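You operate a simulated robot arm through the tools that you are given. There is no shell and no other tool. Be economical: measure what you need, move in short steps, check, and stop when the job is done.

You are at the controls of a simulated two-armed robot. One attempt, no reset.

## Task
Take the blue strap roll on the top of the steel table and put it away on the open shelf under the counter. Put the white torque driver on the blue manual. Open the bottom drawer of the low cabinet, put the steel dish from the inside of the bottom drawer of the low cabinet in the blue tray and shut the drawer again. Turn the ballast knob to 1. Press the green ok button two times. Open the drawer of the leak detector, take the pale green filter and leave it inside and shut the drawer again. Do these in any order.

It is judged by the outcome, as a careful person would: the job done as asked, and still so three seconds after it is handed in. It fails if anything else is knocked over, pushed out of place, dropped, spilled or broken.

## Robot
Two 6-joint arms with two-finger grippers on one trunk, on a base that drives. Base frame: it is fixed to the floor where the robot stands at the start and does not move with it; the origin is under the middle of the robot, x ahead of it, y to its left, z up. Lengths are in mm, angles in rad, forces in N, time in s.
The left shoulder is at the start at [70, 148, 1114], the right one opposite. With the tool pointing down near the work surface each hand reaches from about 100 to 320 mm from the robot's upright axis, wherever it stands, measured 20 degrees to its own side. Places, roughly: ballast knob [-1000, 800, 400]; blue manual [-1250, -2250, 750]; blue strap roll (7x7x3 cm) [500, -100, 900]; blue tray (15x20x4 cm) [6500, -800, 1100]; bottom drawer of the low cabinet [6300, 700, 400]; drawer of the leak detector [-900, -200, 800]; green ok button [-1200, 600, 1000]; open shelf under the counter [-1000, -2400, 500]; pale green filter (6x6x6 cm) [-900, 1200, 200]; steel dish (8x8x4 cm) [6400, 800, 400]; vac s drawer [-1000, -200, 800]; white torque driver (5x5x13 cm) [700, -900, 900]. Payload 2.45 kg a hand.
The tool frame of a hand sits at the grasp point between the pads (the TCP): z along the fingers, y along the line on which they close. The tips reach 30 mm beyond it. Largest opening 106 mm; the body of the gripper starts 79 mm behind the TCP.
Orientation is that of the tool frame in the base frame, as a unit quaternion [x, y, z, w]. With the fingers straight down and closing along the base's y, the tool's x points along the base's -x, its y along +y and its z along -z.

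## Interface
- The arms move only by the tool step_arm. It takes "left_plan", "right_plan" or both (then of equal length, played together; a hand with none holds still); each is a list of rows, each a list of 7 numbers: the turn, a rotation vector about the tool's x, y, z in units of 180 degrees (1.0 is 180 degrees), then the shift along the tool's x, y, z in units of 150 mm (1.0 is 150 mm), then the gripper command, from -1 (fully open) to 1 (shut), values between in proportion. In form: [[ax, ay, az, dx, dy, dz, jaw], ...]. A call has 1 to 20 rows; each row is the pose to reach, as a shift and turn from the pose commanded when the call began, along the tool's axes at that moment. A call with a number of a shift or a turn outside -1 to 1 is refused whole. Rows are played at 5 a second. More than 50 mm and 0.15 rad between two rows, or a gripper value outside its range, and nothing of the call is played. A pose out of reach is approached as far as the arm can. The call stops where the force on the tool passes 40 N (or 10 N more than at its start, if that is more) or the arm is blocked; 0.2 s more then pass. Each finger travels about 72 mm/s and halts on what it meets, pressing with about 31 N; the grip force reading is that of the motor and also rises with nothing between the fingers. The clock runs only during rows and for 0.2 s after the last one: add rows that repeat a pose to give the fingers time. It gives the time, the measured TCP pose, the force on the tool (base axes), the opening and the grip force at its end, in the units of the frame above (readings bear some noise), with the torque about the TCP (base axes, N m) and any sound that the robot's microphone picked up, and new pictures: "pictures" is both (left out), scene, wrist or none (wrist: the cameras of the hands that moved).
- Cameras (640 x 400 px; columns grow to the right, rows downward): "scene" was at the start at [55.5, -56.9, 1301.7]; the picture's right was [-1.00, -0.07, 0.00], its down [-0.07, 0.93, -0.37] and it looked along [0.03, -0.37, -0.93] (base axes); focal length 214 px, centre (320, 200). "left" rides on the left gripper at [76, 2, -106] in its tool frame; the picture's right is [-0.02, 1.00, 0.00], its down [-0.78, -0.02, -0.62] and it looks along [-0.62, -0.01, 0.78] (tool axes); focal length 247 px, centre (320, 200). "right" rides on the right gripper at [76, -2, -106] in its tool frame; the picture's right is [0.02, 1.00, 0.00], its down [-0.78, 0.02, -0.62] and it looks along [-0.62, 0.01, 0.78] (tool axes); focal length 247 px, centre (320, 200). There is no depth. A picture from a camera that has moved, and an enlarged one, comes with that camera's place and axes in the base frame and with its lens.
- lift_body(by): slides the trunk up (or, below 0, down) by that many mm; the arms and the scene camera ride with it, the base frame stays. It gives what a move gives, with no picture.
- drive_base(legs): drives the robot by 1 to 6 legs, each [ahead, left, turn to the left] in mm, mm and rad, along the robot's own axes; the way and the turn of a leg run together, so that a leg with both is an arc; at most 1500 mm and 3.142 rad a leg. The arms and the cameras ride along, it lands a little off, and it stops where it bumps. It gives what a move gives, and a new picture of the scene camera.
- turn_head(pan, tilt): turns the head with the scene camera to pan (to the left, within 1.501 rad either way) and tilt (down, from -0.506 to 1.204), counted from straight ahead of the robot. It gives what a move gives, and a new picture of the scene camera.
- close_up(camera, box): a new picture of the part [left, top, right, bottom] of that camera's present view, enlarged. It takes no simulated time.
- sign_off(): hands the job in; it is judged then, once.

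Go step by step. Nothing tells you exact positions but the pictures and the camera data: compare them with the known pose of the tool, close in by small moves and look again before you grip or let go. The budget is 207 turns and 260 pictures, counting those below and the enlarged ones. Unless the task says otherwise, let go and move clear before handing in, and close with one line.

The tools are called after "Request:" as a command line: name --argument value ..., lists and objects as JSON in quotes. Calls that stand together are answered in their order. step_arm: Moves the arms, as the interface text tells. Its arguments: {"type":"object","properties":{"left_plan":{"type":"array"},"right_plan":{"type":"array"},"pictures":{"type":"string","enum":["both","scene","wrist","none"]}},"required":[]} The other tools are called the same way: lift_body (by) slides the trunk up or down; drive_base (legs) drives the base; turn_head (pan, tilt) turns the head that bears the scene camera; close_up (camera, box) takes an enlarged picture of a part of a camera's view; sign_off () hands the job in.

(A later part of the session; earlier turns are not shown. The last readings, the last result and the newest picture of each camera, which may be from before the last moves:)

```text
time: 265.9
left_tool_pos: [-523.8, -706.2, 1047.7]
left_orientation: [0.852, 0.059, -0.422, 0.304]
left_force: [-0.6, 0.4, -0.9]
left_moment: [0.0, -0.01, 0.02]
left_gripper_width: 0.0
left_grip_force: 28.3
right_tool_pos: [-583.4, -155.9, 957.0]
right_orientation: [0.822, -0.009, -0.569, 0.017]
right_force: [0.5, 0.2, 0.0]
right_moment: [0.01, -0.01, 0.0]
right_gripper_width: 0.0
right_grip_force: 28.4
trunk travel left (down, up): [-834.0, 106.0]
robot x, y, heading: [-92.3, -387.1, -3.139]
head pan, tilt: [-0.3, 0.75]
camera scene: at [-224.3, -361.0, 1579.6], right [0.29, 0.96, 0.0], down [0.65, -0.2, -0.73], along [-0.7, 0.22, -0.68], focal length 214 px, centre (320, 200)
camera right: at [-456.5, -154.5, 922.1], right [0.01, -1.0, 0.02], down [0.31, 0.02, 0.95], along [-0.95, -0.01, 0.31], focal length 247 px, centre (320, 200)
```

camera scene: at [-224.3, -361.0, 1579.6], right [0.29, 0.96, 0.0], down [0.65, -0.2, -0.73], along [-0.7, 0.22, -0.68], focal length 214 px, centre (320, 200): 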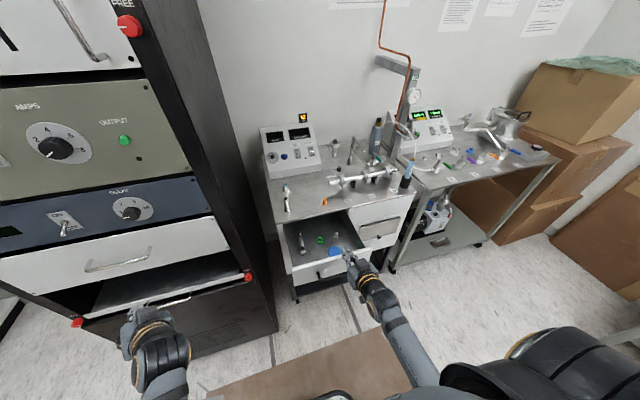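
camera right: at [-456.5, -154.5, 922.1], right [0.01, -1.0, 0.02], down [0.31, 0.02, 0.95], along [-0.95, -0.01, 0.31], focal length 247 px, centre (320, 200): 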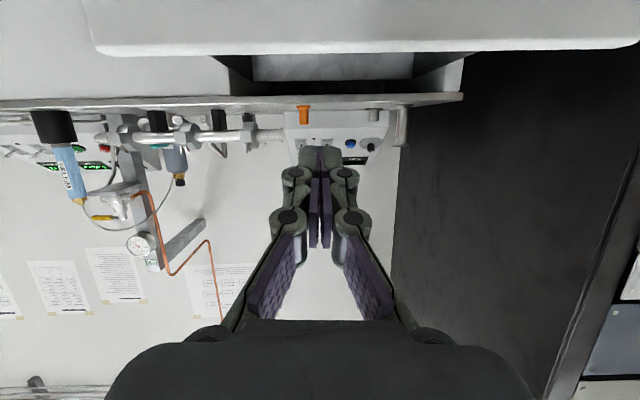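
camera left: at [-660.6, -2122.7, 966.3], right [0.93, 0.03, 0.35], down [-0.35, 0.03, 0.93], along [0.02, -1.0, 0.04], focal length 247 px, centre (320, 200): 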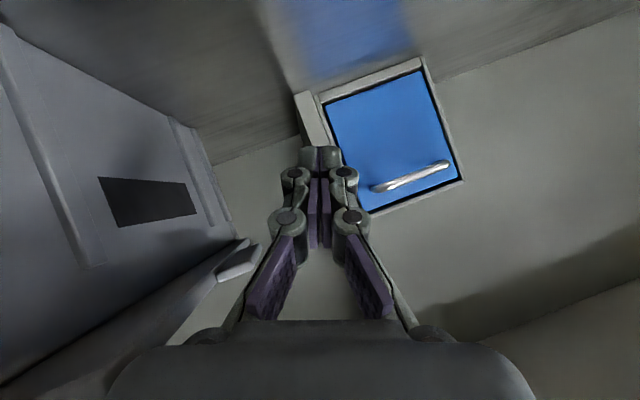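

Now back up a little, lower to just above the handle bar's height, and push the drawer front closed (base then arm).

Request:
drive_base --legs '[[-50, 0, 0]]'

Request:
lift_body --by -97

Request:
drive_base --legs '[[130, 0, 0]]'

Request:
step_arm --right_plan '[[0, 0, 0, -0.06, 0, 0.17, 1], [0, 0, 0, -0.12, 0, 0.34, 1], [0, 0, 0, -0.18, 0, 0.51, 1], [0, 0, 0, -0.24, 0, 0.68, 1], [0, 0, 0, -0.29, 0, 0.82, 1]]' --pictures "scene"

```text
time: 266.8
left_tool_pos: [-478.4, -708.0, 1045.2]
left_orientation: [0.854, 0.057, -0.418, 0.305]
left_force: [-0.7, 0.0, 0.3]
left_moment: [-0.01, -0.02, 0.01]
left_gripper_width: 0.0
left_grip_force: 28.4
right_tool_pos: [-537.1, -155.6, 954.5]
right_orientation: [0.823, -0.008, -0.568, 0.018]
right_force: [0.4, 0.6, -0.1]
right_moment: [0.01, -0.03, 0.02]
right_gripper_width: 0.0
right_grip_force: 28.3
trunk travel left (down, up): [-834.0, 106.0]
robot x, y, heading: [-46.2, -385.8, -3.141]
head pan, tilt: [-0.3, 0.75]
camera scene: at [-181.5, -361.0, 1579.0], right [0.29, 0.96, 0.0], down [0.65, -0.2, -0.73], along [-0.7, 0.22, -0.68], focal length 214 px, centre (320, 200)
```

scene: 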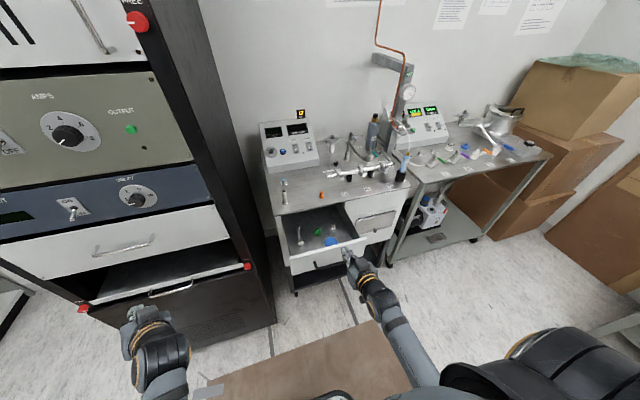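

```text
time: 268.1
left_tool_pos: [-474.2, -707.1, 951.3]
left_orientation: [0.853, 0.058, -0.421, 0.304]
left_force: [0.6, -0.2, -0.3]
left_moment: [0.04, 0.03, 0.04]
left_gripper_width: 0.0
left_grip_force: 28.7
right_tool_pos: [-533.4, -156.6, 861.9]
right_orientation: [0.821, -0.009, -0.57, 0.017]
right_force: [-0.1, 0.0, 0.7]
right_moment: [0.02, 0.0, -0.02]
right_gripper_width: 0.2
right_grip_force: 28.9
trunk travel left (down, up): [-737.0, 203.0]
robot x, y, heading: [-49.9, -383.3, -3.138]
head pan, tilt: [-0.3, 0.75]
```

```text
time: 269.4
left_tool_pos: [-602.1, -709.2, 949.0]
left_orientation: [0.853, 0.059, -0.421, 0.304]
left_force: [0.2, 0.1, 0.2]
left_moment: [0.0, -0.02, 0.0]
left_gripper_width: 0.0
left_grip_force: 28.5
right_tool_pos: [-663.9, -158.5, 860.7]
right_orientation: [0.822, -0.006, -0.57, 0.019]
right_force: [0.6, 0.0, 0.2]
right_moment: [-0.01, 0.01, 0.0]
right_gripper_width: 0.0
right_grip_force: 28.4
trunk travel left (down, up): [-737.0, 203.0]
robot x, y, heading: [-174.4, -384.3, -3.139]
head pan, tilt: [-0.3, 0.75]
camera scene: at [-303.7, -361.8, 1482.7], right [0.29, 0.96, 0.0], down [0.65, -0.2, -0.73], along [-0.7, 0.21, -0.68], focal length 214 px, centre (320, 200)
```

scene: 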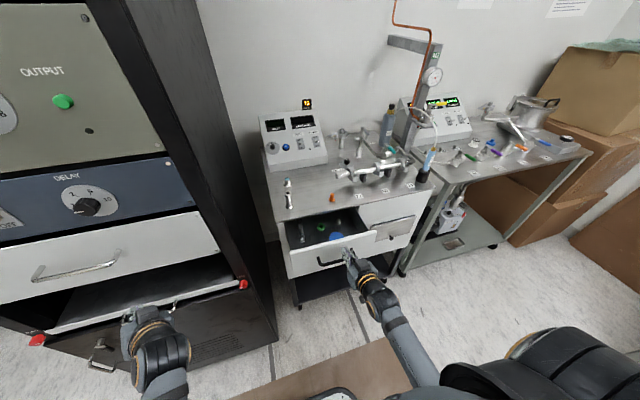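

```text
time: 270.6
left_tool_pos: [-602.4, -710.2, 950.8]
left_orientation: [0.852, 0.06, -0.42, 0.305]
left_force: [-0.6, -0.1, -0.5]
left_moment: [-0.03, 0.0, 0.03]
left_gripper_width: 0.0
left_grip_force: 29.0
right_tool_pos: [-794.7, -159.9, 857.1]
right_orientation: [0.821, -0.007, -0.57, 0.018]
right_force: [0.4, -1.1, -1.0]
right_moment: [0.0, 0.04, -0.04]
right_gripper_width: 0.2
right_grip_force: 28.4
trunk travel left (down, up): [-737.0, 203.0]
robot x, y, heading: [-180.0, -387.1, -3.139]
head pan, tilt: [-0.3, 0.75]
camera scene: at [-304.9, -362.0, 1482.6], right [0.29, 0.96, 0.0], down [0.65, -0.2, -0.73], along [-0.7, 0.21, -0.68], focal length 214 px, centre (320, 200)
```

scene: 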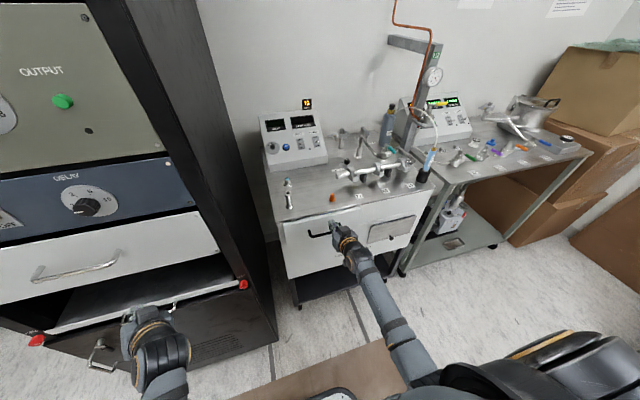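

Nearly closed. Pushing on until it stops.

Request:
step_arm --right_plan '[[0, 0, 0, -0.013, 0, 0.038, 1], [0, 0, 0, -0.026, 0, 0.076, 1], [0, 0, 0, -0.039, 0, 0.114, 1], [0, 0, 0, -0.052, 0, 0.15, 1], [0, 0, 0, -0.065, 0, 0.19, 1]]' --pictures "none"

Request:
close_up --camera "scene" --box '[260, 170, 420, 290]'

```text
time: 271.2
left_tool_pos: [-597.0, -707.5, 952.8]
left_orientation: [0.851, 0.06, -0.423, 0.305]
left_force: [-1.1, -0.2, -0.1]
left_moment: [0.0, -0.04, 0.0]
left_gripper_width: 0.4
left_grip_force: 28.6
right_tool_pos: [-795.9, -159.5, 857.1]
right_orientation: [0.822, -0.007, -0.569, 0.018]
right_force: [28.0, -0.6, 11.1]
right_moment: [-0.04, 0.39, 0.01]
right_gripper_width: 5.7
right_grip_force: 28.3
trunk travel left (down, up): [-737.0, 203.0]
robot x, y, heading: [-172.6, -388.0, -3.137]
head pan, tilt: [-0.3, 0.75]
stopped in row 2 (right hand): the force on the tool passed its limit at 44 N (the readings are from after the stop); the commanded pose is now the measured one
```

```text
3.33 times, centred on (340, 230) of scene
camera zoom: at [-294.8, -362.9, 1483.7], right [0.29, 0.96, 0.0], down [0.65, -0.2, -0.74], along [-0.7, 0.22, -0.68], focal length 715 px, centre (253, 100)
```

zoom: 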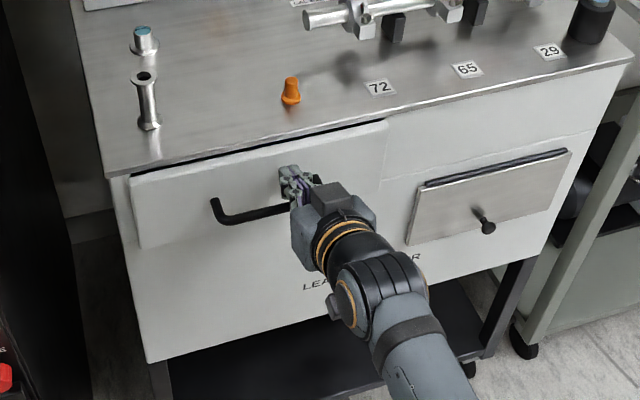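

The drawer is shut against its stop. Backing off; next the green button: pitch the tool to 45°, raise, and strafe right.

Request:
step_arm --right_plan '[[0, 0, 0, 0.08, 0, -0.22, 1], [0, 0, 0, 0.16, 0, -0.45, 1], [0, 0, 0, 0.24, 0, -0.68, 1], [0, 0, 0, 0.31, 0, -0.883, 1]]' --pictures "none"

Request:
drive_base --legs '[[-80, 0, 0]]'

Request:
lift_body --by 203

Request:
step_arm --right_plan '[[0, 0.046, 0, 0, 0, -0.1, 1], [0, 0.092, 0, 0, 0, -0.2, 1], [0, 0.138, 0, 0, 0, -0.3, 1]]' --pictures "none"

Request:
drive_base --legs '[[0, -712, 0], [200, 0, 0]]'

```text
time: 272.2
left_tool_pos: [-600.9, -708.9, 951.7]
left_orientation: [0.852, 0.06, -0.422, 0.305]
left_force: [0.4, 0.2, -0.2]
left_moment: [0.03, -0.02, 0.0]
left_gripper_width: 0.2
left_grip_force: 28.4
right_tool_pos: [-661.1, -159.9, 860.2]
right_orientation: [0.824, -0.007, -0.566, 0.019]
right_force: [0.0, 0.0, 0.8]
right_moment: [-0.02, -0.03, -0.01]
right_gripper_width: 0.1
right_grip_force: 29.1
trunk travel left (down, up): [-737.0, 203.0]
robot x, y, heading: [-175.0, -386.1, -3.136]
head pan, tilt: [-0.3, 0.75]
```

```text
time: 273.2
left_tool_pos: [-522.8, -707.7, 951.3]
left_orientation: [0.852, 0.059, -0.422, 0.305]
left_force: [0.7, -0.5, 0.0]
left_moment: [-0.03, -0.01, 0.01]
left_gripper_width: 0.0
left_grip_force: 29.5
right_tool_pos: [-582.3, -159.6, 859.8]
right_orientation: [0.825, -0.008, -0.565, 0.018]
right_force: [0.7, 0.4, 0.5]
right_moment: [0.0, 0.02, 0.03]
right_gripper_width: 0.1
right_grip_force: 28.7
trunk travel left (down, up): [-737.0, 203.0]
robot x, y, heading: [-101.2, -383.1, -3.143]
head pan, tilt: [-0.3, 0.75]
camera scene: at [-223.7, -361.5, 1482.6], right [0.29, 0.96, 0.0], down [0.65, -0.2, -0.73], along [-0.7, 0.21, -0.68], focal length 214 px, centre (320, 200)
```

scene: 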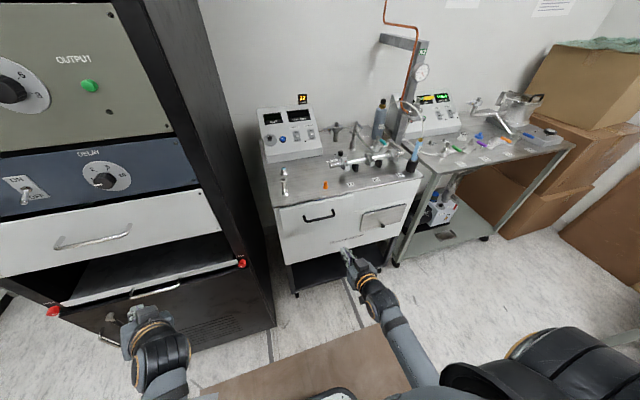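

```text
time: 275.4
left_tool_pos: [-522.6, -709.5, 1152.6]
left_orientation: [0.852, 0.059, -0.421, 0.305]
left_force: [0.7, 1.7, -0.8]
left_moment: [0.0, 0.03, -0.02]
left_gripper_width: 0.1
left_grip_force: 28.4
right_tool_pos: [-584.4, -158.9, 1059.8]
right_orientation: [0.825, -0.007, -0.565, 0.019]
right_force: [0.0, -0.6, 0.5]
right_moment: [0.01, 0.03, 0.01]
right_gripper_width: 0.0
right_grip_force: 28.6
trunk travel left (down, up): [-940.0, 0.0]
robot x, y, heading: [-96.7, -385.1, -3.139]
head pan, tilt: [-0.3, 0.75]
```

```text
time: 276.2
left_tool_pos: [-524.1, -708.3, 1153.5]
left_orientation: [0.853, 0.06, -0.419, 0.306]
left_force: [0.4, -0.6, 0.6]
left_moment: [-0.01, -0.01, 0.02]
left_gripper_width: 0.0
left_grip_force: 28.7
right_tool_pos: [-541.4, -159.3, 1078.0]
right_orientation: [0.927, -0.003, -0.374, 0.019]
right_force: [-0.1, -0.1, 0.4]
right_moment: [0.01, -0.02, -0.02]
right_gripper_width: 0.0
right_grip_force: 28.9
trunk travel left (down, up): [-940.0, 0.0]
robot x, y, heading: [-96.0, -382.6, -3.139]
head pan, tilt: [-0.3, 0.75]
```

```text
time: 281.3
left_tool_pos: [-721.3, 2.6, 1154.9]
left_orientation: [0.852, 0.062, -0.421, 0.307]
left_force: [-0.3, -0.2, 0.7]
left_moment: [0.04, 0.01, 0.02]
left_gripper_width: 0.0
left_grip_force: 28.6
right_tool_pos: [-742.7, 551.8, 1079.6]
right_orientation: [0.926, -0.002, -0.376, 0.02]
right_force: [0.1, 0.2, 0.0]
right_moment: [-0.04, 0.02, -0.01]
right_gripper_width: 0.2
right_grip_force: 28.4
trunk travel left (down, up): [-940.0, 0.0]
robot x, y, heading: [-300.0, 324.5, -3.132]
head pan, tilt: [-0.3, 0.75]
camera scene: at [-422.9, 350.3, 1686.0], right [0.29, 0.96, 0.0], down [0.65, -0.2, -0.73], along [-0.7, 0.21, -0.68], focal length 214 px, centre (320, 200)
```

scene: 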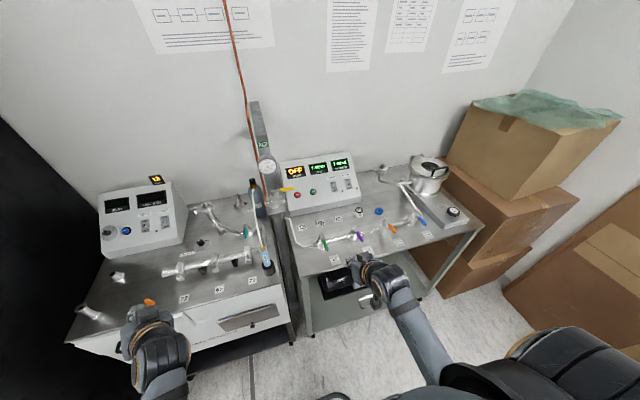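

The button triangulates to (-1214,550,984). I drive 180 mm nearer and extend the arm above the valves.

Request:
drive_base --legs '[[180, 0, 0]]'

Request:
step_arm --right_plan '[[0, 0, 0, -0.2, 0, 0.2, 1], [0, 0, 0, -0.4, 0, 0.4, 1], [0, 0, 0, -0.6, 0, 0.6, 1], [0, 0, 0, -0.78, 0, 0.78, 1]]' --pictures "both"

```text
time: 282.8
left_tool_pos: [-901.0, 2.1, 1156.0]
left_orientation: [0.852, 0.061, -0.421, 0.306]
left_force: [0.5, 0.0, -0.2]
left_moment: [-0.02, 0.05, -0.01]
left_gripper_width: 0.0
left_grip_force: 28.6
right_tool_pos: [-920.9, 552.1, 1079.3]
right_orientation: [0.927, -0.002, -0.375, 0.021]
right_force: [-0.5, 1.2, 0.1]
right_moment: [0.0, 0.05, 0.01]
right_gripper_width: 0.2
right_grip_force: 28.5
trunk travel left (down, up): [-940.0, 0.0]
robot x, y, heading: [-476.5, 325.4, -3.135]
head pan, tilt: [-0.3, 0.75]
camera scene: at [-601.7, 349.7, 1686.0], right [0.29, 0.96, 0.0], down [0.65, -0.2, -0.73], along [-0.7, 0.21, -0.68], focal length 214 px, centre (320, 200)
```

scene: 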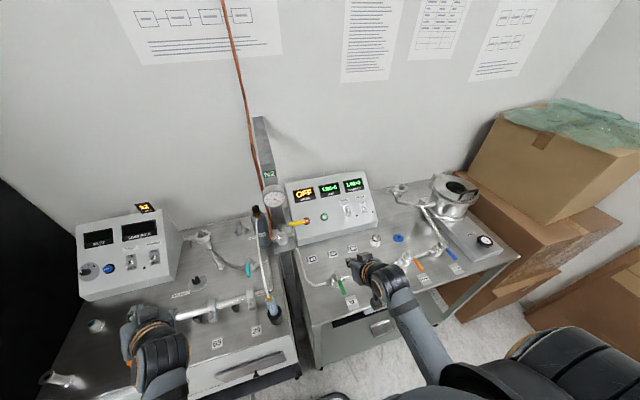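

```text
time: 283.8
left_tool_pos: [-905.4, 1.1, 1153.4]
left_orientation: [0.852, 0.06, -0.42, 0.306]
left_force: [0.4, 0.1, 0.5]
left_moment: [-0.02, -0.01, 0.01]
left_gripper_width: 0.2
left_grip_force: 29.0
right_tool_pos: [-1090.9, 548.2, 1073.6]
right_orientation: [0.928, -0.002, -0.373, 0.02]
right_force: [-0.3, 0.3, -0.6]
right_moment: [-0.02, -0.02, -0.02]
right_gripper_width: 0.0
right_grip_force: 28.4
trunk travel left (down, up): [-940.0, 0.0]
robot x, y, heading: [-478.1, 324.0, -3.135]
head pan, tilt: [-0.3, 0.75]
camera scene: at [-609.1, 349.6, 1685.3], right [0.29, 0.96, 0.0], down [0.65, -0.2, -0.73], along [-0.7, 0.21, -0.68], focal length 214 px, centre (320, 200)
camera right: at [-961.5, 552.7, 1096.3], right [0.03, -1.0, 0.02], down [-0.13, 0.02, 0.99], along [-0.99, -0.03, -0.13], focal length 247 px, centre (320, 200)
```

scene: 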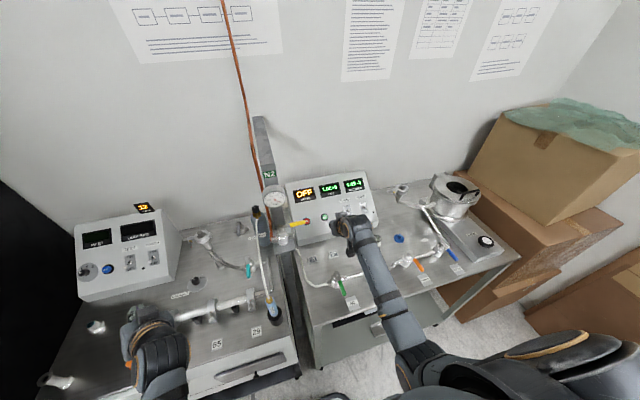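
right: 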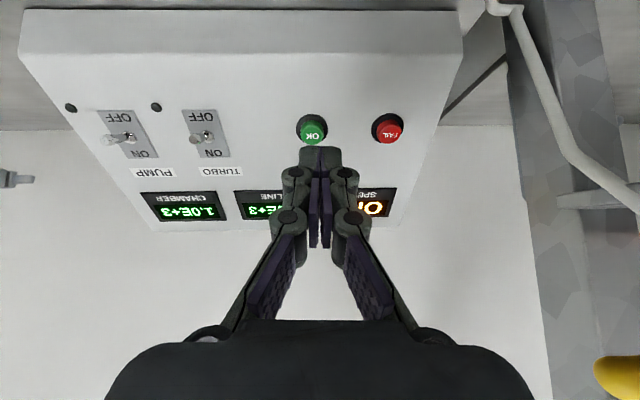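

The green OK button is at ≈(-1214,551,988), just ahead of the closed fingertips. Moving to 20 mm short of it.

Request:
step_arm --right_plan '[[0, 0, 0, -0.065, -0.01, 0.2, 1], [0, 0, 0, -0.13, -0.02, 0.42, 1], [0, 0, 0, -0.195, -0.02, 0.63, 1], [0, 0, 0, -0.195, -0.02, 0.63, 1]]' --pictures "wrist"

Request:
close_up --camera "scene" --box '[270, 160, 398, 240]'

```text
time: 284.8
left_tool_pos: [-903.6, 1.3, 1152.7]
left_orientation: [0.852, 0.061, -0.42, 0.306]
left_force: [-0.1, 0.6, 0.0]
left_moment: [0.01, -0.01, 0.01]
left_gripper_width: 0.3
left_grip_force: 28.8
right_tool_pos: [-1174.4, 550.5, 1026.5]
right_orientation: [0.927, -0.002, -0.375, 0.02]
right_force: [-0.3, 0.1, -0.4]
right_moment: [0.0, -0.01, 0.01]
right_gripper_width: 0.1
right_grip_force: 27.9
trunk travel left (down, up): [-940.0, 0.0]
robot x, y, heading: [-477.5, 329.5, -3.138]
head pan, tilt: [-0.3, 0.75]
camera right: at [-1046.4, 553.6, 1049.8], right [0.03, -1.0, 0.02], down [-0.13, 0.02, 0.99], along [-0.99, -0.03, -0.13], focal length 247 px, centre (320, 200)
```

right: 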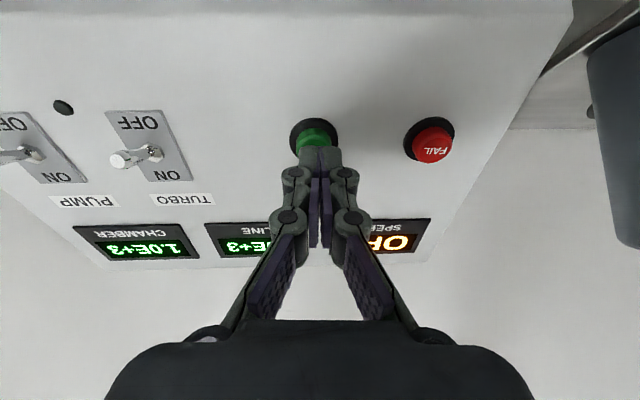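

```text
5.00 times, centred on (334, 200) of scene
camera zoom: at [-604.9, 349.6, 1685.7], right [0.29, 0.96, 0.0], down [0.65, -0.2, -0.73], along [-0.7, 0.21, -0.68], focal length 1072 px, centre (250, 200)
```

zoom: 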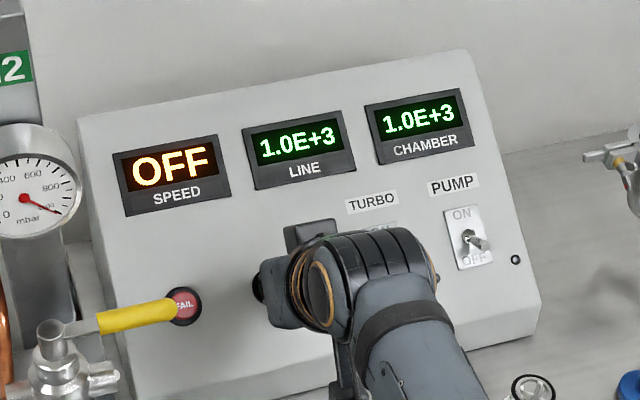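

Aligned. First press: advance slowly along the tool and read force and sound.

Request:
step_arm --right_plan '[[0, 0, 0, 0, -0.02, 0.08, 1], [0, 0, 0, 0, -0.02, 0.13, 1], [0, 0, 0, 0, -0.02, 0.16, 1], [0, 0, 0, 0, -0.02, 0.18, 1]]' --pictures "wrist"

```text
time: 285.8
left_tool_pos: [-897.8, 0.7, 1155.4]
left_orientation: [0.851, 0.062, -0.423, 0.306]
left_force: [0.1, -0.3, 0.0]
left_moment: [-0.01, -0.01, -0.01]
left_gripper_width: 0.2
left_grip_force: 28.3
right_tool_pos: [-1189.7, 550.1, 1013.2]
right_orientation: [0.926, -0.002, -0.377, 0.019]
right_force: [17.3, -1.1, 12.2]
right_moment: [-0.03, -0.29, 0.0]
right_gripper_width: 6.0
right_grip_force: 28.6
trunk travel left (down, up): [-940.0, 0.0]
robot x, y, heading: [-478.5, 325.3, -3.136]
head pan, tilt: [-0.3, 0.75]
heard: click
camera right: at [-1060.3, 555.5, 1034.7], right [0.03, -1.0, 0.02], down [-0.13, 0.02, 0.99], along [-0.99, -0.03, -0.13], focal length 247 px, centre (320, 200)
```

right: 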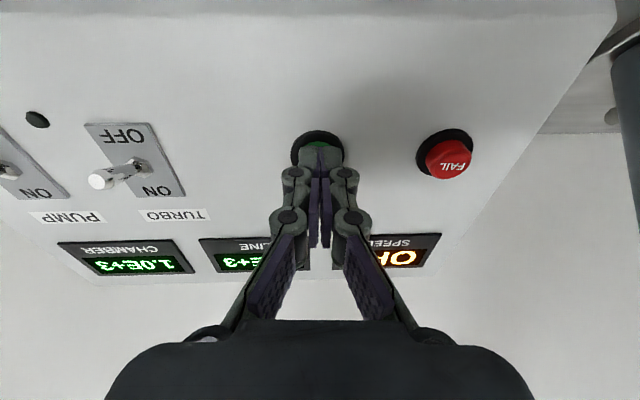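

One click heard. Backing off so that the button releases.

Request:
step_arm --right_plan '[[0, 0, 0, 0, 0, -0.08, 1], [0, 0, 0, 0, 0, -0.16, 1], [0, 0, 0, 0, 0, -0.16, 1]]' --pictures "none"

Request:
step_arm --right_plan '[[0, 0, 0, 0, 0, 0.06, 1], [0, 0, 0, 0, 0, 0.11, 1], [0, 0, 0, 0, 0, 0.14, 1], [0, 0, 0, 0, 0, 0.16, 1]]' --pictures "none"

```text
time: 286.6
left_tool_pos: [-902.1, 1.4, 1153.6]
left_orientation: [0.852, 0.061, -0.42, 0.306]
left_force: [0.5, 0.7, 1.0]
left_moment: [-0.02, 0.0, 0.0]
left_gripper_width: 0.0
left_grip_force: 28.1
right_tool_pos: [-1176.8, 552.0, 1025.9]
right_orientation: [0.927, -0.002, -0.375, 0.021]
right_force: [0.7, -1.3, 0.1]
right_moment: [-0.03, 0.0, 0.03]
right_gripper_width: 0.0
right_grip_force: 28.8
trunk travel left (down, up): [-940.0, 0.0]
robot x, y, heading: [-477.8, 326.1, -3.134]
head pan, tilt: [-0.3, 0.75]
```

```text
time: 287.6
left_tool_pos: [-897.5, -0.1, 1156.2]
left_orientation: [0.851, 0.061, -0.423, 0.305]
left_force: [-0.6, 0.7, 0.1]
left_moment: [0.01, -0.01, 0.02]
left_gripper_width: 0.3
left_grip_force: 28.3
right_tool_pos: [-1189.0, 552.9, 1012.5]
right_orientation: [0.926, -0.002, -0.378, 0.02]
right_force: [14.3, 1.9, 15.0]
right_moment: [0.06, -0.18, -0.06]
right_gripper_width: 6.4
right_grip_force: 28.0
trunk travel left (down, up): [-940.0, 0.0]
robot x, y, heading: [-479.3, 331.4, -3.136]
head pan, tilt: [-0.3, 0.75]
heard: click
```

Two clicks heard. I withdraw from the console, back off, and set up for the knob: the hand leaning 30° so it clears the valve and hose.

Request:
step_arm --right_plan '[[0, 0, 0, 0, 0, -0.2, 1], [0, 0, 0, 0, 0, -0.4, 1], [0, 0, 0, 0.2, 0, -0.59, 1], [0, 0, 0, 0.4, 0, -0.78, 1], [0, 0, 0, 0.6, 0, -0.98, 1]]' --pictures "scene"

Request:
drive_base --legs '[[-280, 0, 0], [0, -450, 0.3]]'

Request:
step_arm --right_plan '[[0, 0.04, 0, 0, 0, 0, 0.5], [0, 0.078, 0, 0, 0, 0, 0.2], [0, 0.078, 0, 0, 0, 0, 0.0]]' --pictures "none"

```text
time: 288.8
left_tool_pos: [-900.1, 0.5, 1155.0]
left_orientation: [0.852, 0.06, -0.421, 0.305]
left_force: [0.1, 0.1, 0.5]
left_moment: [-0.02, 0.0, -0.05]
left_gripper_width: 0.0
left_grip_force: 28.9
right_tool_pos: [-1026.1, 557.5, 1050.9]
right_orientation: [0.927, -0.003, -0.375, 0.02]
right_force: [0.3, -0.5, -0.1]
right_moment: [0.02, 0.02, 0.0]
right_gripper_width: 0.0
right_grip_force: 28.3
trunk travel left (down, up): [-940.0, 0.0]
robot x, y, heading: [-478.1, 325.0, -3.136]
head pan, tilt: [-0.3, 0.75]
camera scene: at [-602.6, 349.7, 1685.9], right [0.29, 0.96, 0.0], down [0.65, -0.2, -0.73], along [-0.7, 0.21, -0.68], focal length 214 px, centre (320, 200)
```

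scene: 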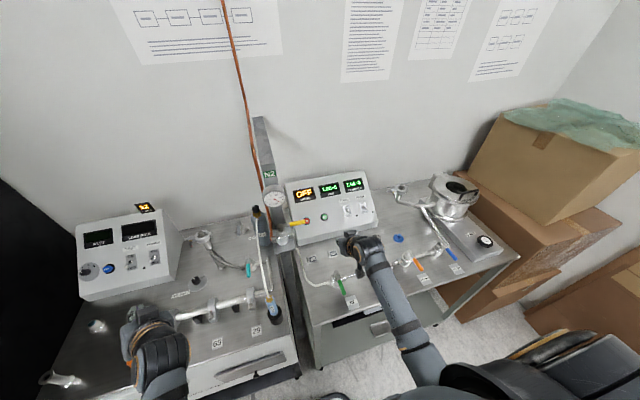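

```text
time: 293.1
left_tool_pos: [-577.0, 338.1, 1152.6]
left_orientation: [0.833, 0.188, -0.371, 0.365]
left_force: [0.1, 0.6, -0.1]
left_moment: [0.01, -0.02, -0.03]
left_gripper_width: 0.0
left_grip_force: 28.1
right_tool_pos: [-860.5, 832.5, 1049.1]
right_orientation: [0.917, 0.137, -0.368, 0.075]
right_force: [-0.2, 0.0, -0.4]
right_moment: [-0.03, -0.01, 0.01]
right_gripper_width: 0.0
right_grip_force: 28.8
trunk travel left (down, up): [-940.0, 0.0]
robot x, y, heading: [-265.2, 774.2, -2.836]
head pan, tilt: [-0.3, 0.75]
camera scene: at [-396.1, 758.0, 1685.6], right [-0.01, 1.0, 0.0], down [0.68, 0.0, -0.73], along [-0.73, 0.0, -0.68], focal length 214 px, centre (320, 200)
```

scene: 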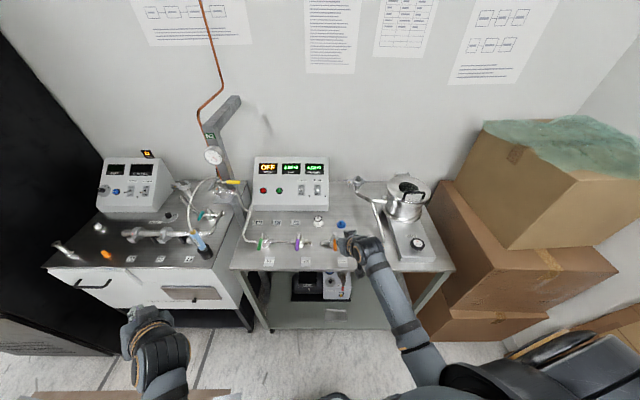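

```text
time: 293.9
left_tool_pos: [-577.8, 340.8, 1154.2]
left_orientation: [0.834, 0.186, -0.371, 0.365]
left_force: [-0.4, -0.4, -0.2]
left_moment: [0.0, 0.0, 0.0]
left_gripper_width: 0.0
left_grip_force: 28.8
right_tool_pos: [-860.2, 834.4, 1048.2]
right_orientation: [0.955, 0.145, -0.252, 0.059]
right_force: [0.6, 0.1, 0.1]
right_moment: [-0.02, 0.0, 0.01]
right_gripper_width: 53.0
right_grip_force: 0.2
trunk travel left (down, up): [-940.0, 0.0]
robot x, y, heading: [-267.7, 776.3, -2.836]
head pan, tilt: [-0.3, 0.75]
```

Pose set (60° down, leaning back). Back off, lower the trunk, then go in under the cart top toward the knob.

Request:
drive_base --legs '[[-140, 40, 0]]'

Request:
lift_body --by -400

Request:
lift_body --by -195

Request:
drive_base --legs '[[210, -60, 0]]'

Request:
close_up --camera "right" --box '[0, 0, 640, 400]'

```text
time: 295.3
left_tool_pos: [-434.3, 343.6, 1152.9]
left_orientation: [0.834, 0.187, -0.369, 0.366]
left_force: [-0.4, -1.0, 0.1]
left_moment: [-0.02, -0.01, 0.01]
left_gripper_width: 0.2
left_grip_force: 27.4
right_tool_pos: [-717.8, 836.4, 1047.9]
right_orientation: [0.955, 0.145, -0.251, 0.059]
right_force: [0.3, -0.2, 0.0]
right_moment: [-0.01, 0.0, 0.02]
right_gripper_width: 53.0
right_grip_force: 0.0
trunk travel left (down, up): [-940.0, 0.0]
robot x, y, heading: [-122.4, 779.6, -2.836]
head pan, tilt: [-0.3, 0.75]
camera scene: at [-254.5, 763.6, 1685.3], right [-0.01, 1.0, 0.0], down [0.68, 0.0, -0.73], along [-0.73, 0.0, -0.68], focal length 214 px, centre (320, 200)
```

scene: 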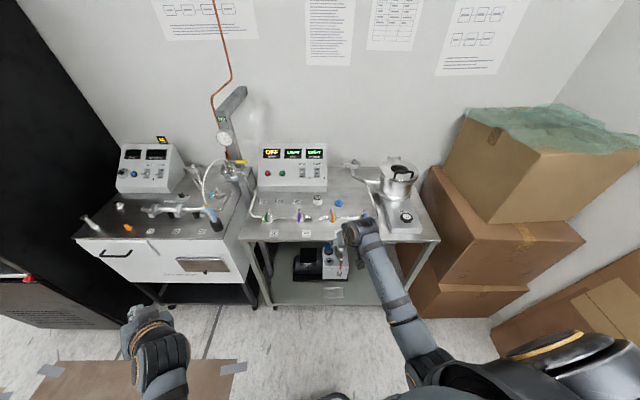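

```text
time: 299.1
left_tool_pos: [-431.8, 343.3, 754.3]
left_orientation: [0.834, 0.188, -0.369, 0.365]
left_force: [-0.4, -0.1, -0.6]
left_moment: [0.02, 0.0, 0.0]
left_gripper_width: 0.1
left_grip_force: 28.7
right_tool_pos: [-715.0, 836.9, 649.1]
right_orientation: [0.955, 0.145, -0.252, 0.059]
right_force: [-0.5, 0.1, -0.4]
right_moment: [0.02, -0.02, 0.03]
right_gripper_width: 53.2
right_grip_force: 0.2
trunk travel left (down, up): [-540.0, 400.0]
robot x, y, heading: [-121.5, 775.1, -2.831]
head pan, tilt: [-0.3, 0.75]
```

```text
time: 301.2
left_tool_pos: [-431.8, 344.3, 558.7]
left_orientation: [0.833, 0.188, -0.37, 0.366]
left_force: [-0.9, -0.2, 0.1]
left_moment: [0.01, 0.01, -0.01]
left_gripper_width: 0.0
left_grip_force: 28.9
right_tool_pos: [-714.8, 836.5, 454.6]
right_orientation: [0.955, 0.145, -0.253, 0.059]
right_force: [-0.1, -0.3, 0.0]
right_moment: [0.02, -0.02, 0.01]
right_gripper_width: 52.9
right_grip_force: 0.1
trunk travel left (down, up): [-345.0, 595.0]
robot x, y, heading: [-120.4, 778.4, -2.832]
head pan, tilt: [-0.3, 0.75]
```

```text
time: 302.9
left_tool_pos: [-649.1, 336.4, 559.6]
left_orientation: [0.833, 0.188, -0.37, 0.365]
left_force: [0.0, 0.0, 0.3]
left_moment: [-0.01, 0.01, -0.01]
left_gripper_width: 0.1
left_grip_force: 28.5
right_tool_pos: [-933.3, 830.5, 453.1]
right_orientation: [0.955, 0.145, -0.252, 0.058]
right_force: [0.5, -0.4, -0.8]
right_moment: [0.03, -0.01, 0.0]
right_gripper_width: 53.1
right_grip_force: 0.1
trunk travel left (down, up): [-345.0, 595.0]
robot x, y, heading: [-341.3, 774.5, -2.833]
head pan, tilt: [-0.3, 0.75]
camera scene: at [-468.7, 756.9, 1090.5], right [-0.01, 1.0, 0.0], down [0.68, 0.01, -0.73], along [-0.73, -0.01, -0.68], focal length 214 px, centre (320, 200)
```

scene: 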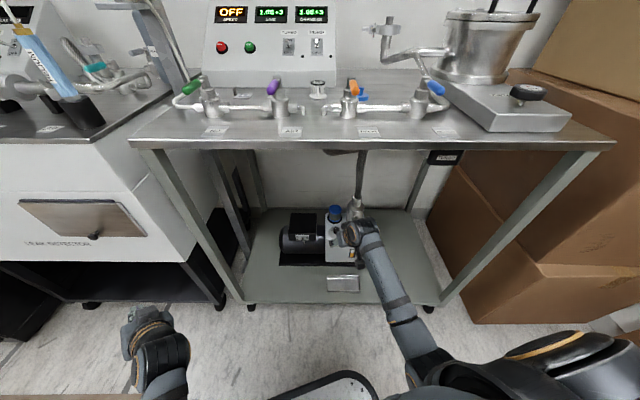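

```text
1.00 times, centred on (320, 200) of right (not enlarged: the box is as wide or as high as the picture)
camera zoom: at [-820.6, 870.3, 507.1], right [0.33, -0.95, 0.03], down [-0.36, -0.1, 0.93], along [-0.88, -0.31, -0.37], focal length 247 px, centre (320, 200)
```

zoom: 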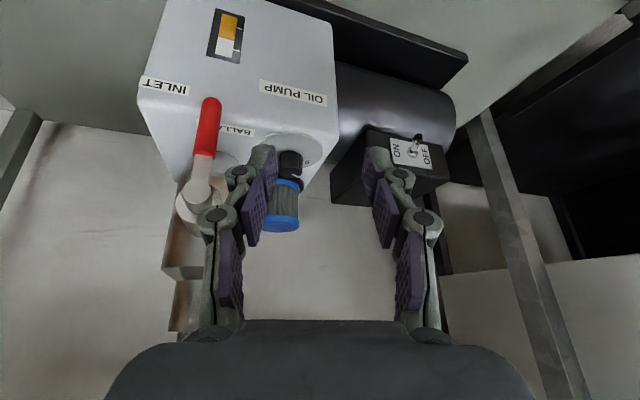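

I see the knob at about (-1042,825), dial top ≈350, with the red valve lever to its right. First I yaw the tool so the gripper clears the valve, then approach above the knob.

Request:
step_arm --right_plan '[[0.02, 0, 0.035, 0, 0, 0, 0], [0.04, 0, 0.07, 0, 0, 0, 0], [0.06, 0, 0.104, 0, 0, 0, 0], [0.06, 0, 0.104, 0, 0, 0, 0]]' --pictures "wrist"

```text
time: 303.9
left_tool_pos: [-648.7, 337.0, 558.5]
left_orientation: [0.833, 0.188, -0.37, 0.366]
left_force: [-0.5, 0.2, -1.0]
left_moment: [0.0, 0.01, -0.01]
left_gripper_width: 0.1
left_grip_force: 28.7
right_tool_pos: [-933.4, 830.7, 454.8]
right_orientation: [0.967, -0.036, -0.252, 0.01]
right_force: [-0.2, 0.0, 0.5]
right_moment: [-0.02, 0.01, -0.01]
right_gripper_width: 53.0
right_grip_force: 0.0
trunk travel left (down, up): [-345.0, 595.0]
robot x, y, heading: [-337.8, 772.3, -2.832]
head pan, tilt: [-0.3, 0.75]
camera right: at [-814.3, 826.0, 509.2], right [-0.05, -1.0, 0.03], down [-0.38, 0.04, 0.92], along [-0.92, 0.03, -0.38], focal length 247 px, centre (320, 200)
```

right: 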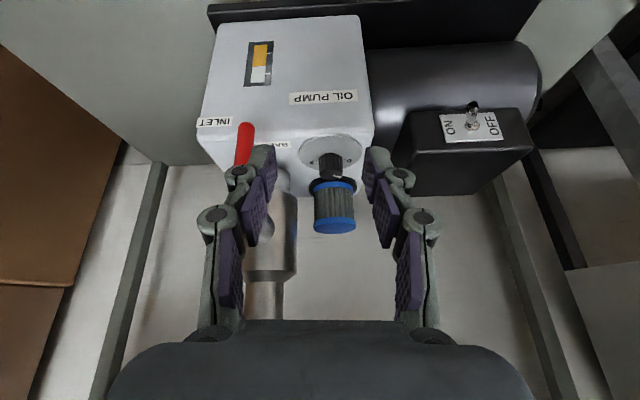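

A clear view of knob and dial. Moving over the knob.

Request:
step_arm --right_plan '[[0, 0, 0, -0.165, 0.02, 0.13, 0], [0, 0, 0, -0.33, 0.045, 0.26, 0], [0, 0, 0, -0.496, 0.067, 0.393, 0], [0, 0, 0, -0.496, 0.067, 0.393, 0]]' --pictures "both"

```text
time: 304.9
left_tool_pos: [-649.1, 337.7, 559.5]
left_orientation: [0.833, 0.188, -0.369, 0.366]
left_force: [-0.6, -1.0, -0.4]
left_moment: [0.0, 0.02, 0.02]
left_gripper_width: 0.0
left_grip_force: 28.6
right_tool_pos: [-1027.4, 825.5, 437.8]
right_orientation: [0.967, -0.036, -0.253, 0.009]
right_force: [0.2, 0.4, -0.2]
right_moment: [0.01, -0.02, 0.0]
right_gripper_width: 52.9
right_grip_force: 0.1
trunk travel left (down, up): [-345.0, 595.0]
robot x, y, heading: [-339.8, 773.4, -2.83]
head pan, tilt: [-0.3, 0.75]
camera scene: at [-468.1, 756.9, 1090.6], right [-0.01, 1.0, 0.0], down [0.68, 0.01, -0.73], along [-0.73, -0.01, -0.68], focal length 214 px, centre (320, 200)
camera right: at [-908.7, 822.3, 493.9], right [-0.05, -1.0, 0.03], down [-0.38, 0.04, 0.92], along [-0.92, 0.03, -0.38], focal length 247 px, centre (320, 200)
```

scene: 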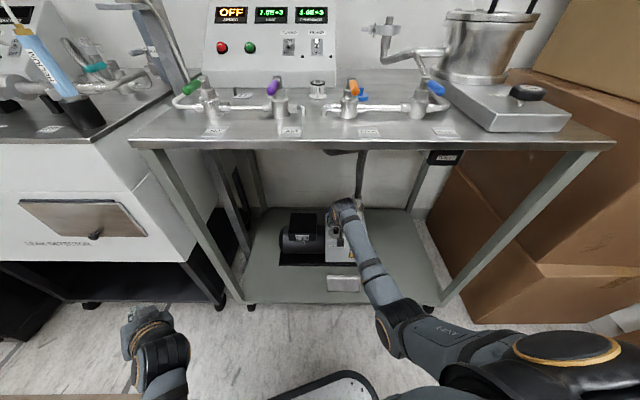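
right: 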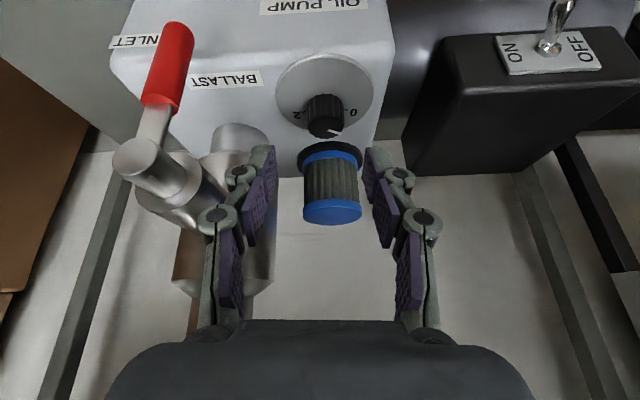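

The knob is between the fingers, pointer at 0 (image right), 2 at image left. Descending 50 mm onto it.

Request:
step_arm --right_plan '[[0, 0, 0, 0.03, 0.01, 0.08, 0.15], [0, 0, 0, 0.06, 0.02, 0.16, 0.15], [0, 0, 0, 0.09, 0.023, 0.25, 0.15], [0, 0, 0, 0.117, 0.023, 0.317, 0.15]]' --pictures "wrist"

```text
time: 305.9
left_tool_pos: [-648.6, 336.5, 559.0]
left_orientation: [0.833, 0.188, -0.371, 0.365]
left_force: [-0.5, 0.0, 0.5]
left_moment: [-0.01, -0.03, -0.03]
left_gripper_width: 0.2
left_grip_force: 28.7
right_tool_pos: [-1036.1, 821.5, 393.2]
right_orientation: [0.966, -0.036, -0.256, 0.01]
right_force: [4.1, 1.4, 15.9]
right_moment: [0.51, -0.06, -0.19]
right_gripper_width: 48.2
right_grip_force: 2.2
trunk travel left (down, up): [-345.0, 595.0]
robot x, y, heading: [-341.0, 769.1, -2.834]
head pan, tilt: [-0.3, 0.75]
camera right: at [-916.8, 817.4, 447.7], right [-0.05, -1.0, 0.03], down [-0.37, 0.04, 0.93], along [-0.93, 0.03, -0.37], focal length 247 px, centre (320, 200)
```

right: 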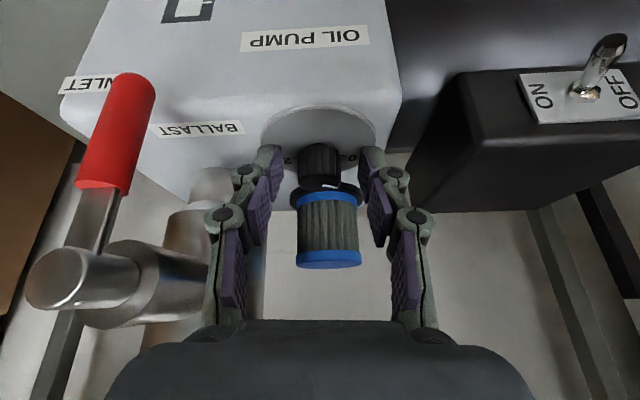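

The fingertips touch the dial plate; I raise 4 mm and close on the knob.

Request:
step_arm --right_plan '[[0, 0, 0, -0.013, 0, -0.023, 0.15], [0, 0, 0, -0.013, 0, -0.023, 0.6], [0, 0, 0, -0.013, 0, -0.023, 1], [0, 0, 0, -0.013, 0, -0.023, 1], [0, 0, 0, -0.013, 0, -0.023, 1]]' --pictures "wrist"

```text
time: 307.1
left_tool_pos: [-648.3, 336.3, 559.1]
left_orientation: [0.833, 0.189, -0.37, 0.366]
left_force: [0.1, -0.1, -0.6]
left_moment: [0.0, 0.0, -0.02]
left_gripper_width: 0.1
left_grip_force: 28.9
right_tool_pos: [-1033.3, 822.5, 393.8]
right_orientation: [0.967, -0.035, -0.253, 0.009]
right_force: [2.3, 5.8, 10.4]
right_moment: [0.69, -0.32, -0.07]
right_gripper_width: 25.7
right_grip_force: 45.0
trunk travel left (down, up): [-345.0, 595.0]
robot x, y, heading: [-337.3, 769.9, -2.833]
head pan, tilt: [-0.3, 0.75]
camera right: at [-915.5, 818.0, 449.6], right [-0.05, -1.0, 0.02], down [-0.38, 0.04, 0.92], along [-0.92, 0.03, -0.38], focal length 247 px, centre (320, 200)
```

right: 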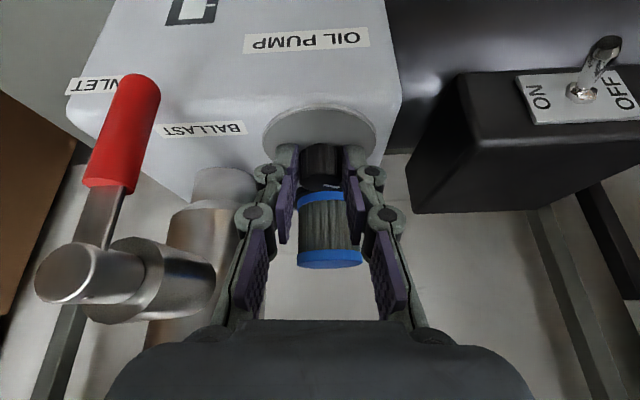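

Knob gripped (26 mm). Turning 54° clockwise about its vertical axis.

Request:
step_arm --right_plan '[[0.021, 0, 0.0373, -0.007, 0.0103, -0.011, 1], [0.042, 0, 0.0746, -0.009, 0.0205, -0.01, 1], [0.063, 0, 0.112, -0.012, 0.0303, -0.0085, 1], [0.084, 0, 0.149, -0.016, 0.0397, -0.006, 1], [0.105, 0, 0.186, -0.021, 0.0483, -0.0033, 1], [0.126, 0, 0.224, -0.027, 0.0559, 0, 1], [0.147, 0, 0.261, -0.034, 0.0625, 0.004, 1], [0.147, 0, 0.261, -0.034, 0.0625, 0.004, 1]]' --pictures "wrist"

```text
time: 308.9
left_tool_pos: [-651.4, 336.8, 557.2]
left_orientation: [0.834, 0.188, -0.368, 0.367]
left_force: [-0.4, -1.0, -0.4]
left_moment: [-0.03, 0.01, 0.01]
left_gripper_width: 0.2
left_grip_force: 28.8
right_tool_pos: [-1039.1, 812.8, 397.1]
right_orientation: [0.852, -0.467, -0.214, -0.103]
right_force: [-12.0, -1.4, -14.2]
right_moment: [-0.14, 0.02, 0.08]
right_gripper_width: 25.4
right_grip_force: 45.6
right hand out of reach, approached as far as the arm can: row 7, 8
trunk travel left (down, up): [-345.0, 595.0]
robot x, y, heading: [-340.1, 774.9, -2.833]
head pan, tilt: [-0.3, 0.75]
stopped in row 8 (right hand): the force on the tool passed its limit at 41 N (the readings are from after the stop); the commanded pose is now the measured one
camera right: at [-972.2, 716.4, 455.1], right [-0.83, -0.56, 0.01], down [-0.22, 0.35, 0.91], along [-0.51, 0.76, -0.41], focal length 247 px, centre (320, 200)
```

right: 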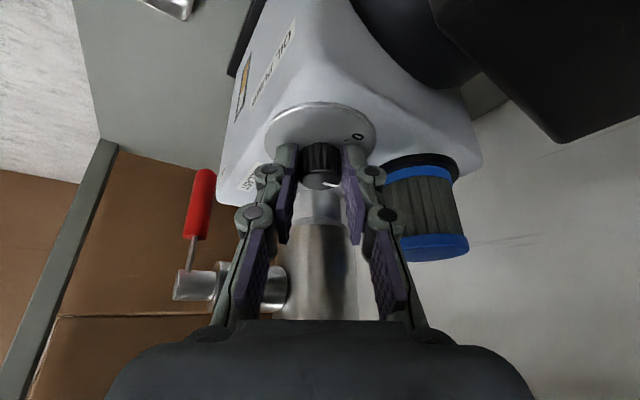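

It turned with the hand. A zoom to read the pointer before letting go.

Request:
close_up --camera "right" --box '[250, 90, 400, 200]'

```text
3.64 times, centred on (325, 145) of right
camera zoom: at [-972.2, 716.4, 455.1], right [-0.83, -0.56, 0.01], down [-0.22, 0.35, 0.91], along [-0.51, 0.76, -0.41], focal length 898 px, centre (302, 400)
```

zoom: 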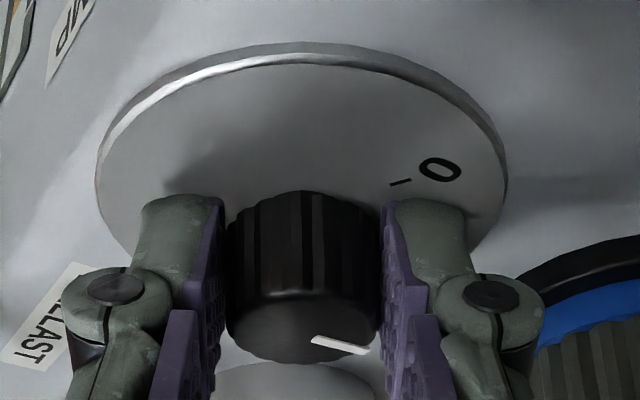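

The pointer has turned most of the way; I open slightly and re-read it.

Request:
step_arm --right_plan '[[0, 0, 0, 0, 0, 0, 0.5], [0, 0, 0, 0, 0, 0, 0.2], [0, 0, 0, 0, 0, 0, 0.2]]' --pictures "none"

Request:
step_arm --right_plan '[[0, 0, 0, -0.1, 0, -0.17, 0.2], [0, 0, 0, -0.2, 0, -0.34, 0.2], [0, 0, 0, -0.2, 0, -0.34, 0.2]]' --pictures "none"

Request:
close_up --camera "right" --box '[240, 60, 400, 170]'

```text
time: 309.7
left_tool_pos: [-648.0, 335.9, 558.9]
left_orientation: [0.833, 0.188, -0.37, 0.366]
left_force: [0.3, 0.0, 0.4]
left_moment: [0.0, -0.02, 0.0]
left_gripper_width: 0.1
left_grip_force: 28.6
right_tool_pos: [-1036.8, 812.5, 399.2]
right_orientation: [0.85, -0.469, -0.216, -0.103]
right_force: [0.1, -0.4, -1.2]
right_moment: [0.0, 0.0, -0.01]
right_gripper_width: 42.2
right_grip_force: 0.1
trunk travel left (down, up): [-345.0, 595.0]
robot x, y, heading: [-339.2, 774.4, -2.836]
head pan, tilt: [-0.3, 0.75]
```

```text
time: 310.5
left_tool_pos: [-649.2, 335.1, 559.6]
left_orientation: [0.833, 0.188, -0.37, 0.366]
left_force: [1.0, 0.6, 0.1]
left_moment: [0.02, 0.01, 0.04]
left_gripper_width: 0.0
left_grip_force: 28.2
right_tool_pos: [-1037.0, 815.6, 457.8]
right_orientation: [0.851, -0.469, -0.215, -0.103]
right_force: [0.3, 0.1, -0.6]
right_moment: [0.01, 0.04, -0.01]
right_gripper_width: 42.6
right_grip_force: 0.1
trunk travel left (down, up): [-345.0, 595.0]
robot x, y, heading: [-338.2, 775.3, -2.836]
head pan, tilt: [-0.3, 0.75]
```

```text
3.64 times, centred on (320, 115) of right
camera zoom: at [-971.0, 719.5, 517.3], right [-0.83, -0.56, 0.02], down [-0.21, 0.34, 0.91], along [-0.51, 0.76, -0.41], focal length 898 px, centre (320, 509)
```

zoom: 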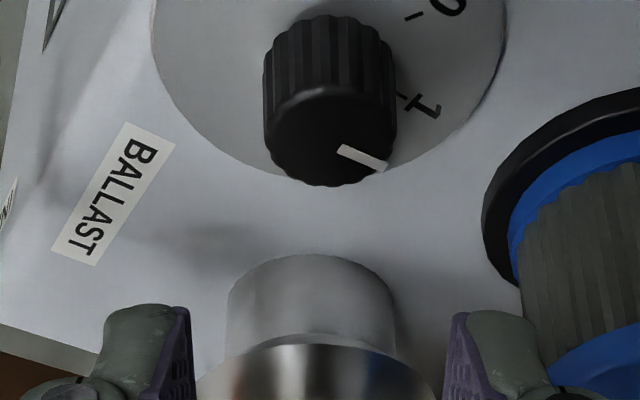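

The pointer lines up with the "1" tick. Raising a bit and backing out from under the cart.

Request:
lift_body --by 40

Request:
drive_base --legs '[[-300, 95, 0]]'

Request:
turn_head --pan -0.3 --tilt 0.6

```text
time: 311.3
left_tool_pos: [-648.9, 335.6, 599.3]
left_orientation: [0.833, 0.189, -0.369, 0.367]
left_force: [0.5, -0.3, -0.5]
left_moment: [0.04, 0.01, 0.0]
left_gripper_width: 0.0
left_grip_force: 28.6
right_tool_pos: [-1037.5, 815.4, 499.0]
right_orientation: [0.851, -0.468, -0.215, -0.103]
right_force: [-0.2, -0.4, 0.9]
right_moment: [-0.03, 0.01, 0.01]
right_gripper_width: 42.5
right_grip_force: 0.0
trunk travel left (down, up): [-385.0, 555.0]
robot x, y, heading: [-339.8, 774.6, -2.834]
head pan, tilt: [-0.3, 0.75]
```

```text
time: 313.4
left_tool_pos: [-336.7, 334.8, 598.4]
left_orientation: [0.833, 0.19, -0.369, 0.366]
left_force: [0.2, -0.9, -0.9]
left_moment: [-0.01, -0.01, 0.0]
left_gripper_width: 0.0
left_grip_force: 28.6
right_tool_pos: [-727.1, 812.7, 499.2]
right_orientation: [0.851, -0.466, -0.217, -0.103]
right_force: [0.3, 0.4, 0.2]
right_moment: [-0.03, 0.02, 0.02]
right_gripper_width: 42.5
right_grip_force: 0.1
trunk travel left (down, up): [-385.0, 555.0]
robot x, y, heading: [-27.8, 773.1, -2.826]
head pan, tilt: [-0.3, 0.75]
camera scene: at [-157.6, 756.5, 1130.7], right [-0.01, 1.0, 0.0], down [0.68, 0.01, -0.73], along [-0.73, -0.01, -0.68], focal length 214 px, centre (320, 200)
```

scene: 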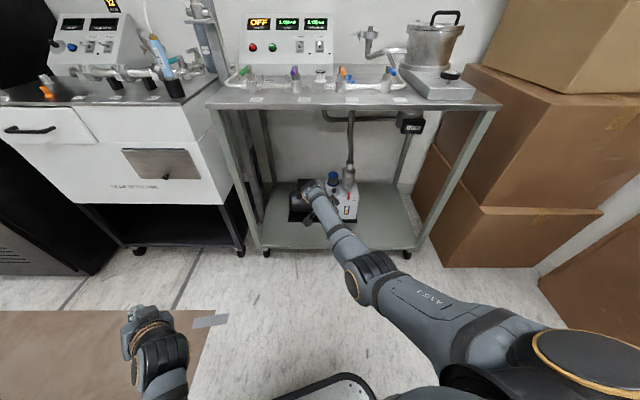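

```text
time: 314.1
left_tool_pos: [-336.8, 333.9, 597.8]
left_orientation: [0.833, 0.19, -0.369, 0.367]
left_force: [0.0, 0.2, 0.2]
left_moment: [0.03, 0.01, 0.01]
left_gripper_width: 0.0
left_grip_force: 28.8
right_tool_pos: [-726.4, 813.4, 499.1]
right_orientation: [0.852, -0.467, -0.216, -0.103]
right_force: [0.3, -0.2, 0.8]
right_moment: [-0.02, -0.01, 0.01]
right_gripper_width: 42.3
right_grip_force: 0.0
trunk travel left (down, up): [-385.0, 555.0]
robot x, y, heading: [-28.8, 776.2, -2.835]
head pan, tilt: [-0.3, 0.6]
camera scene: at [-163.8, 756.4, 1143.4], right [-0.01, 1.0, 0.0], down [0.57, 0.01, -0.82], along [-0.82, -0.01, -0.57], focal length 214 px, centre (320, 200)
```

scene: 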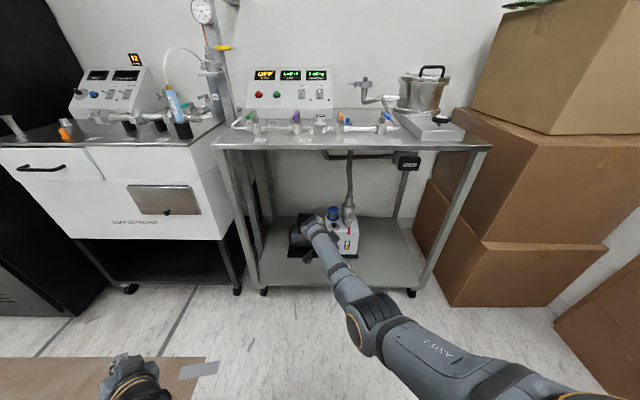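

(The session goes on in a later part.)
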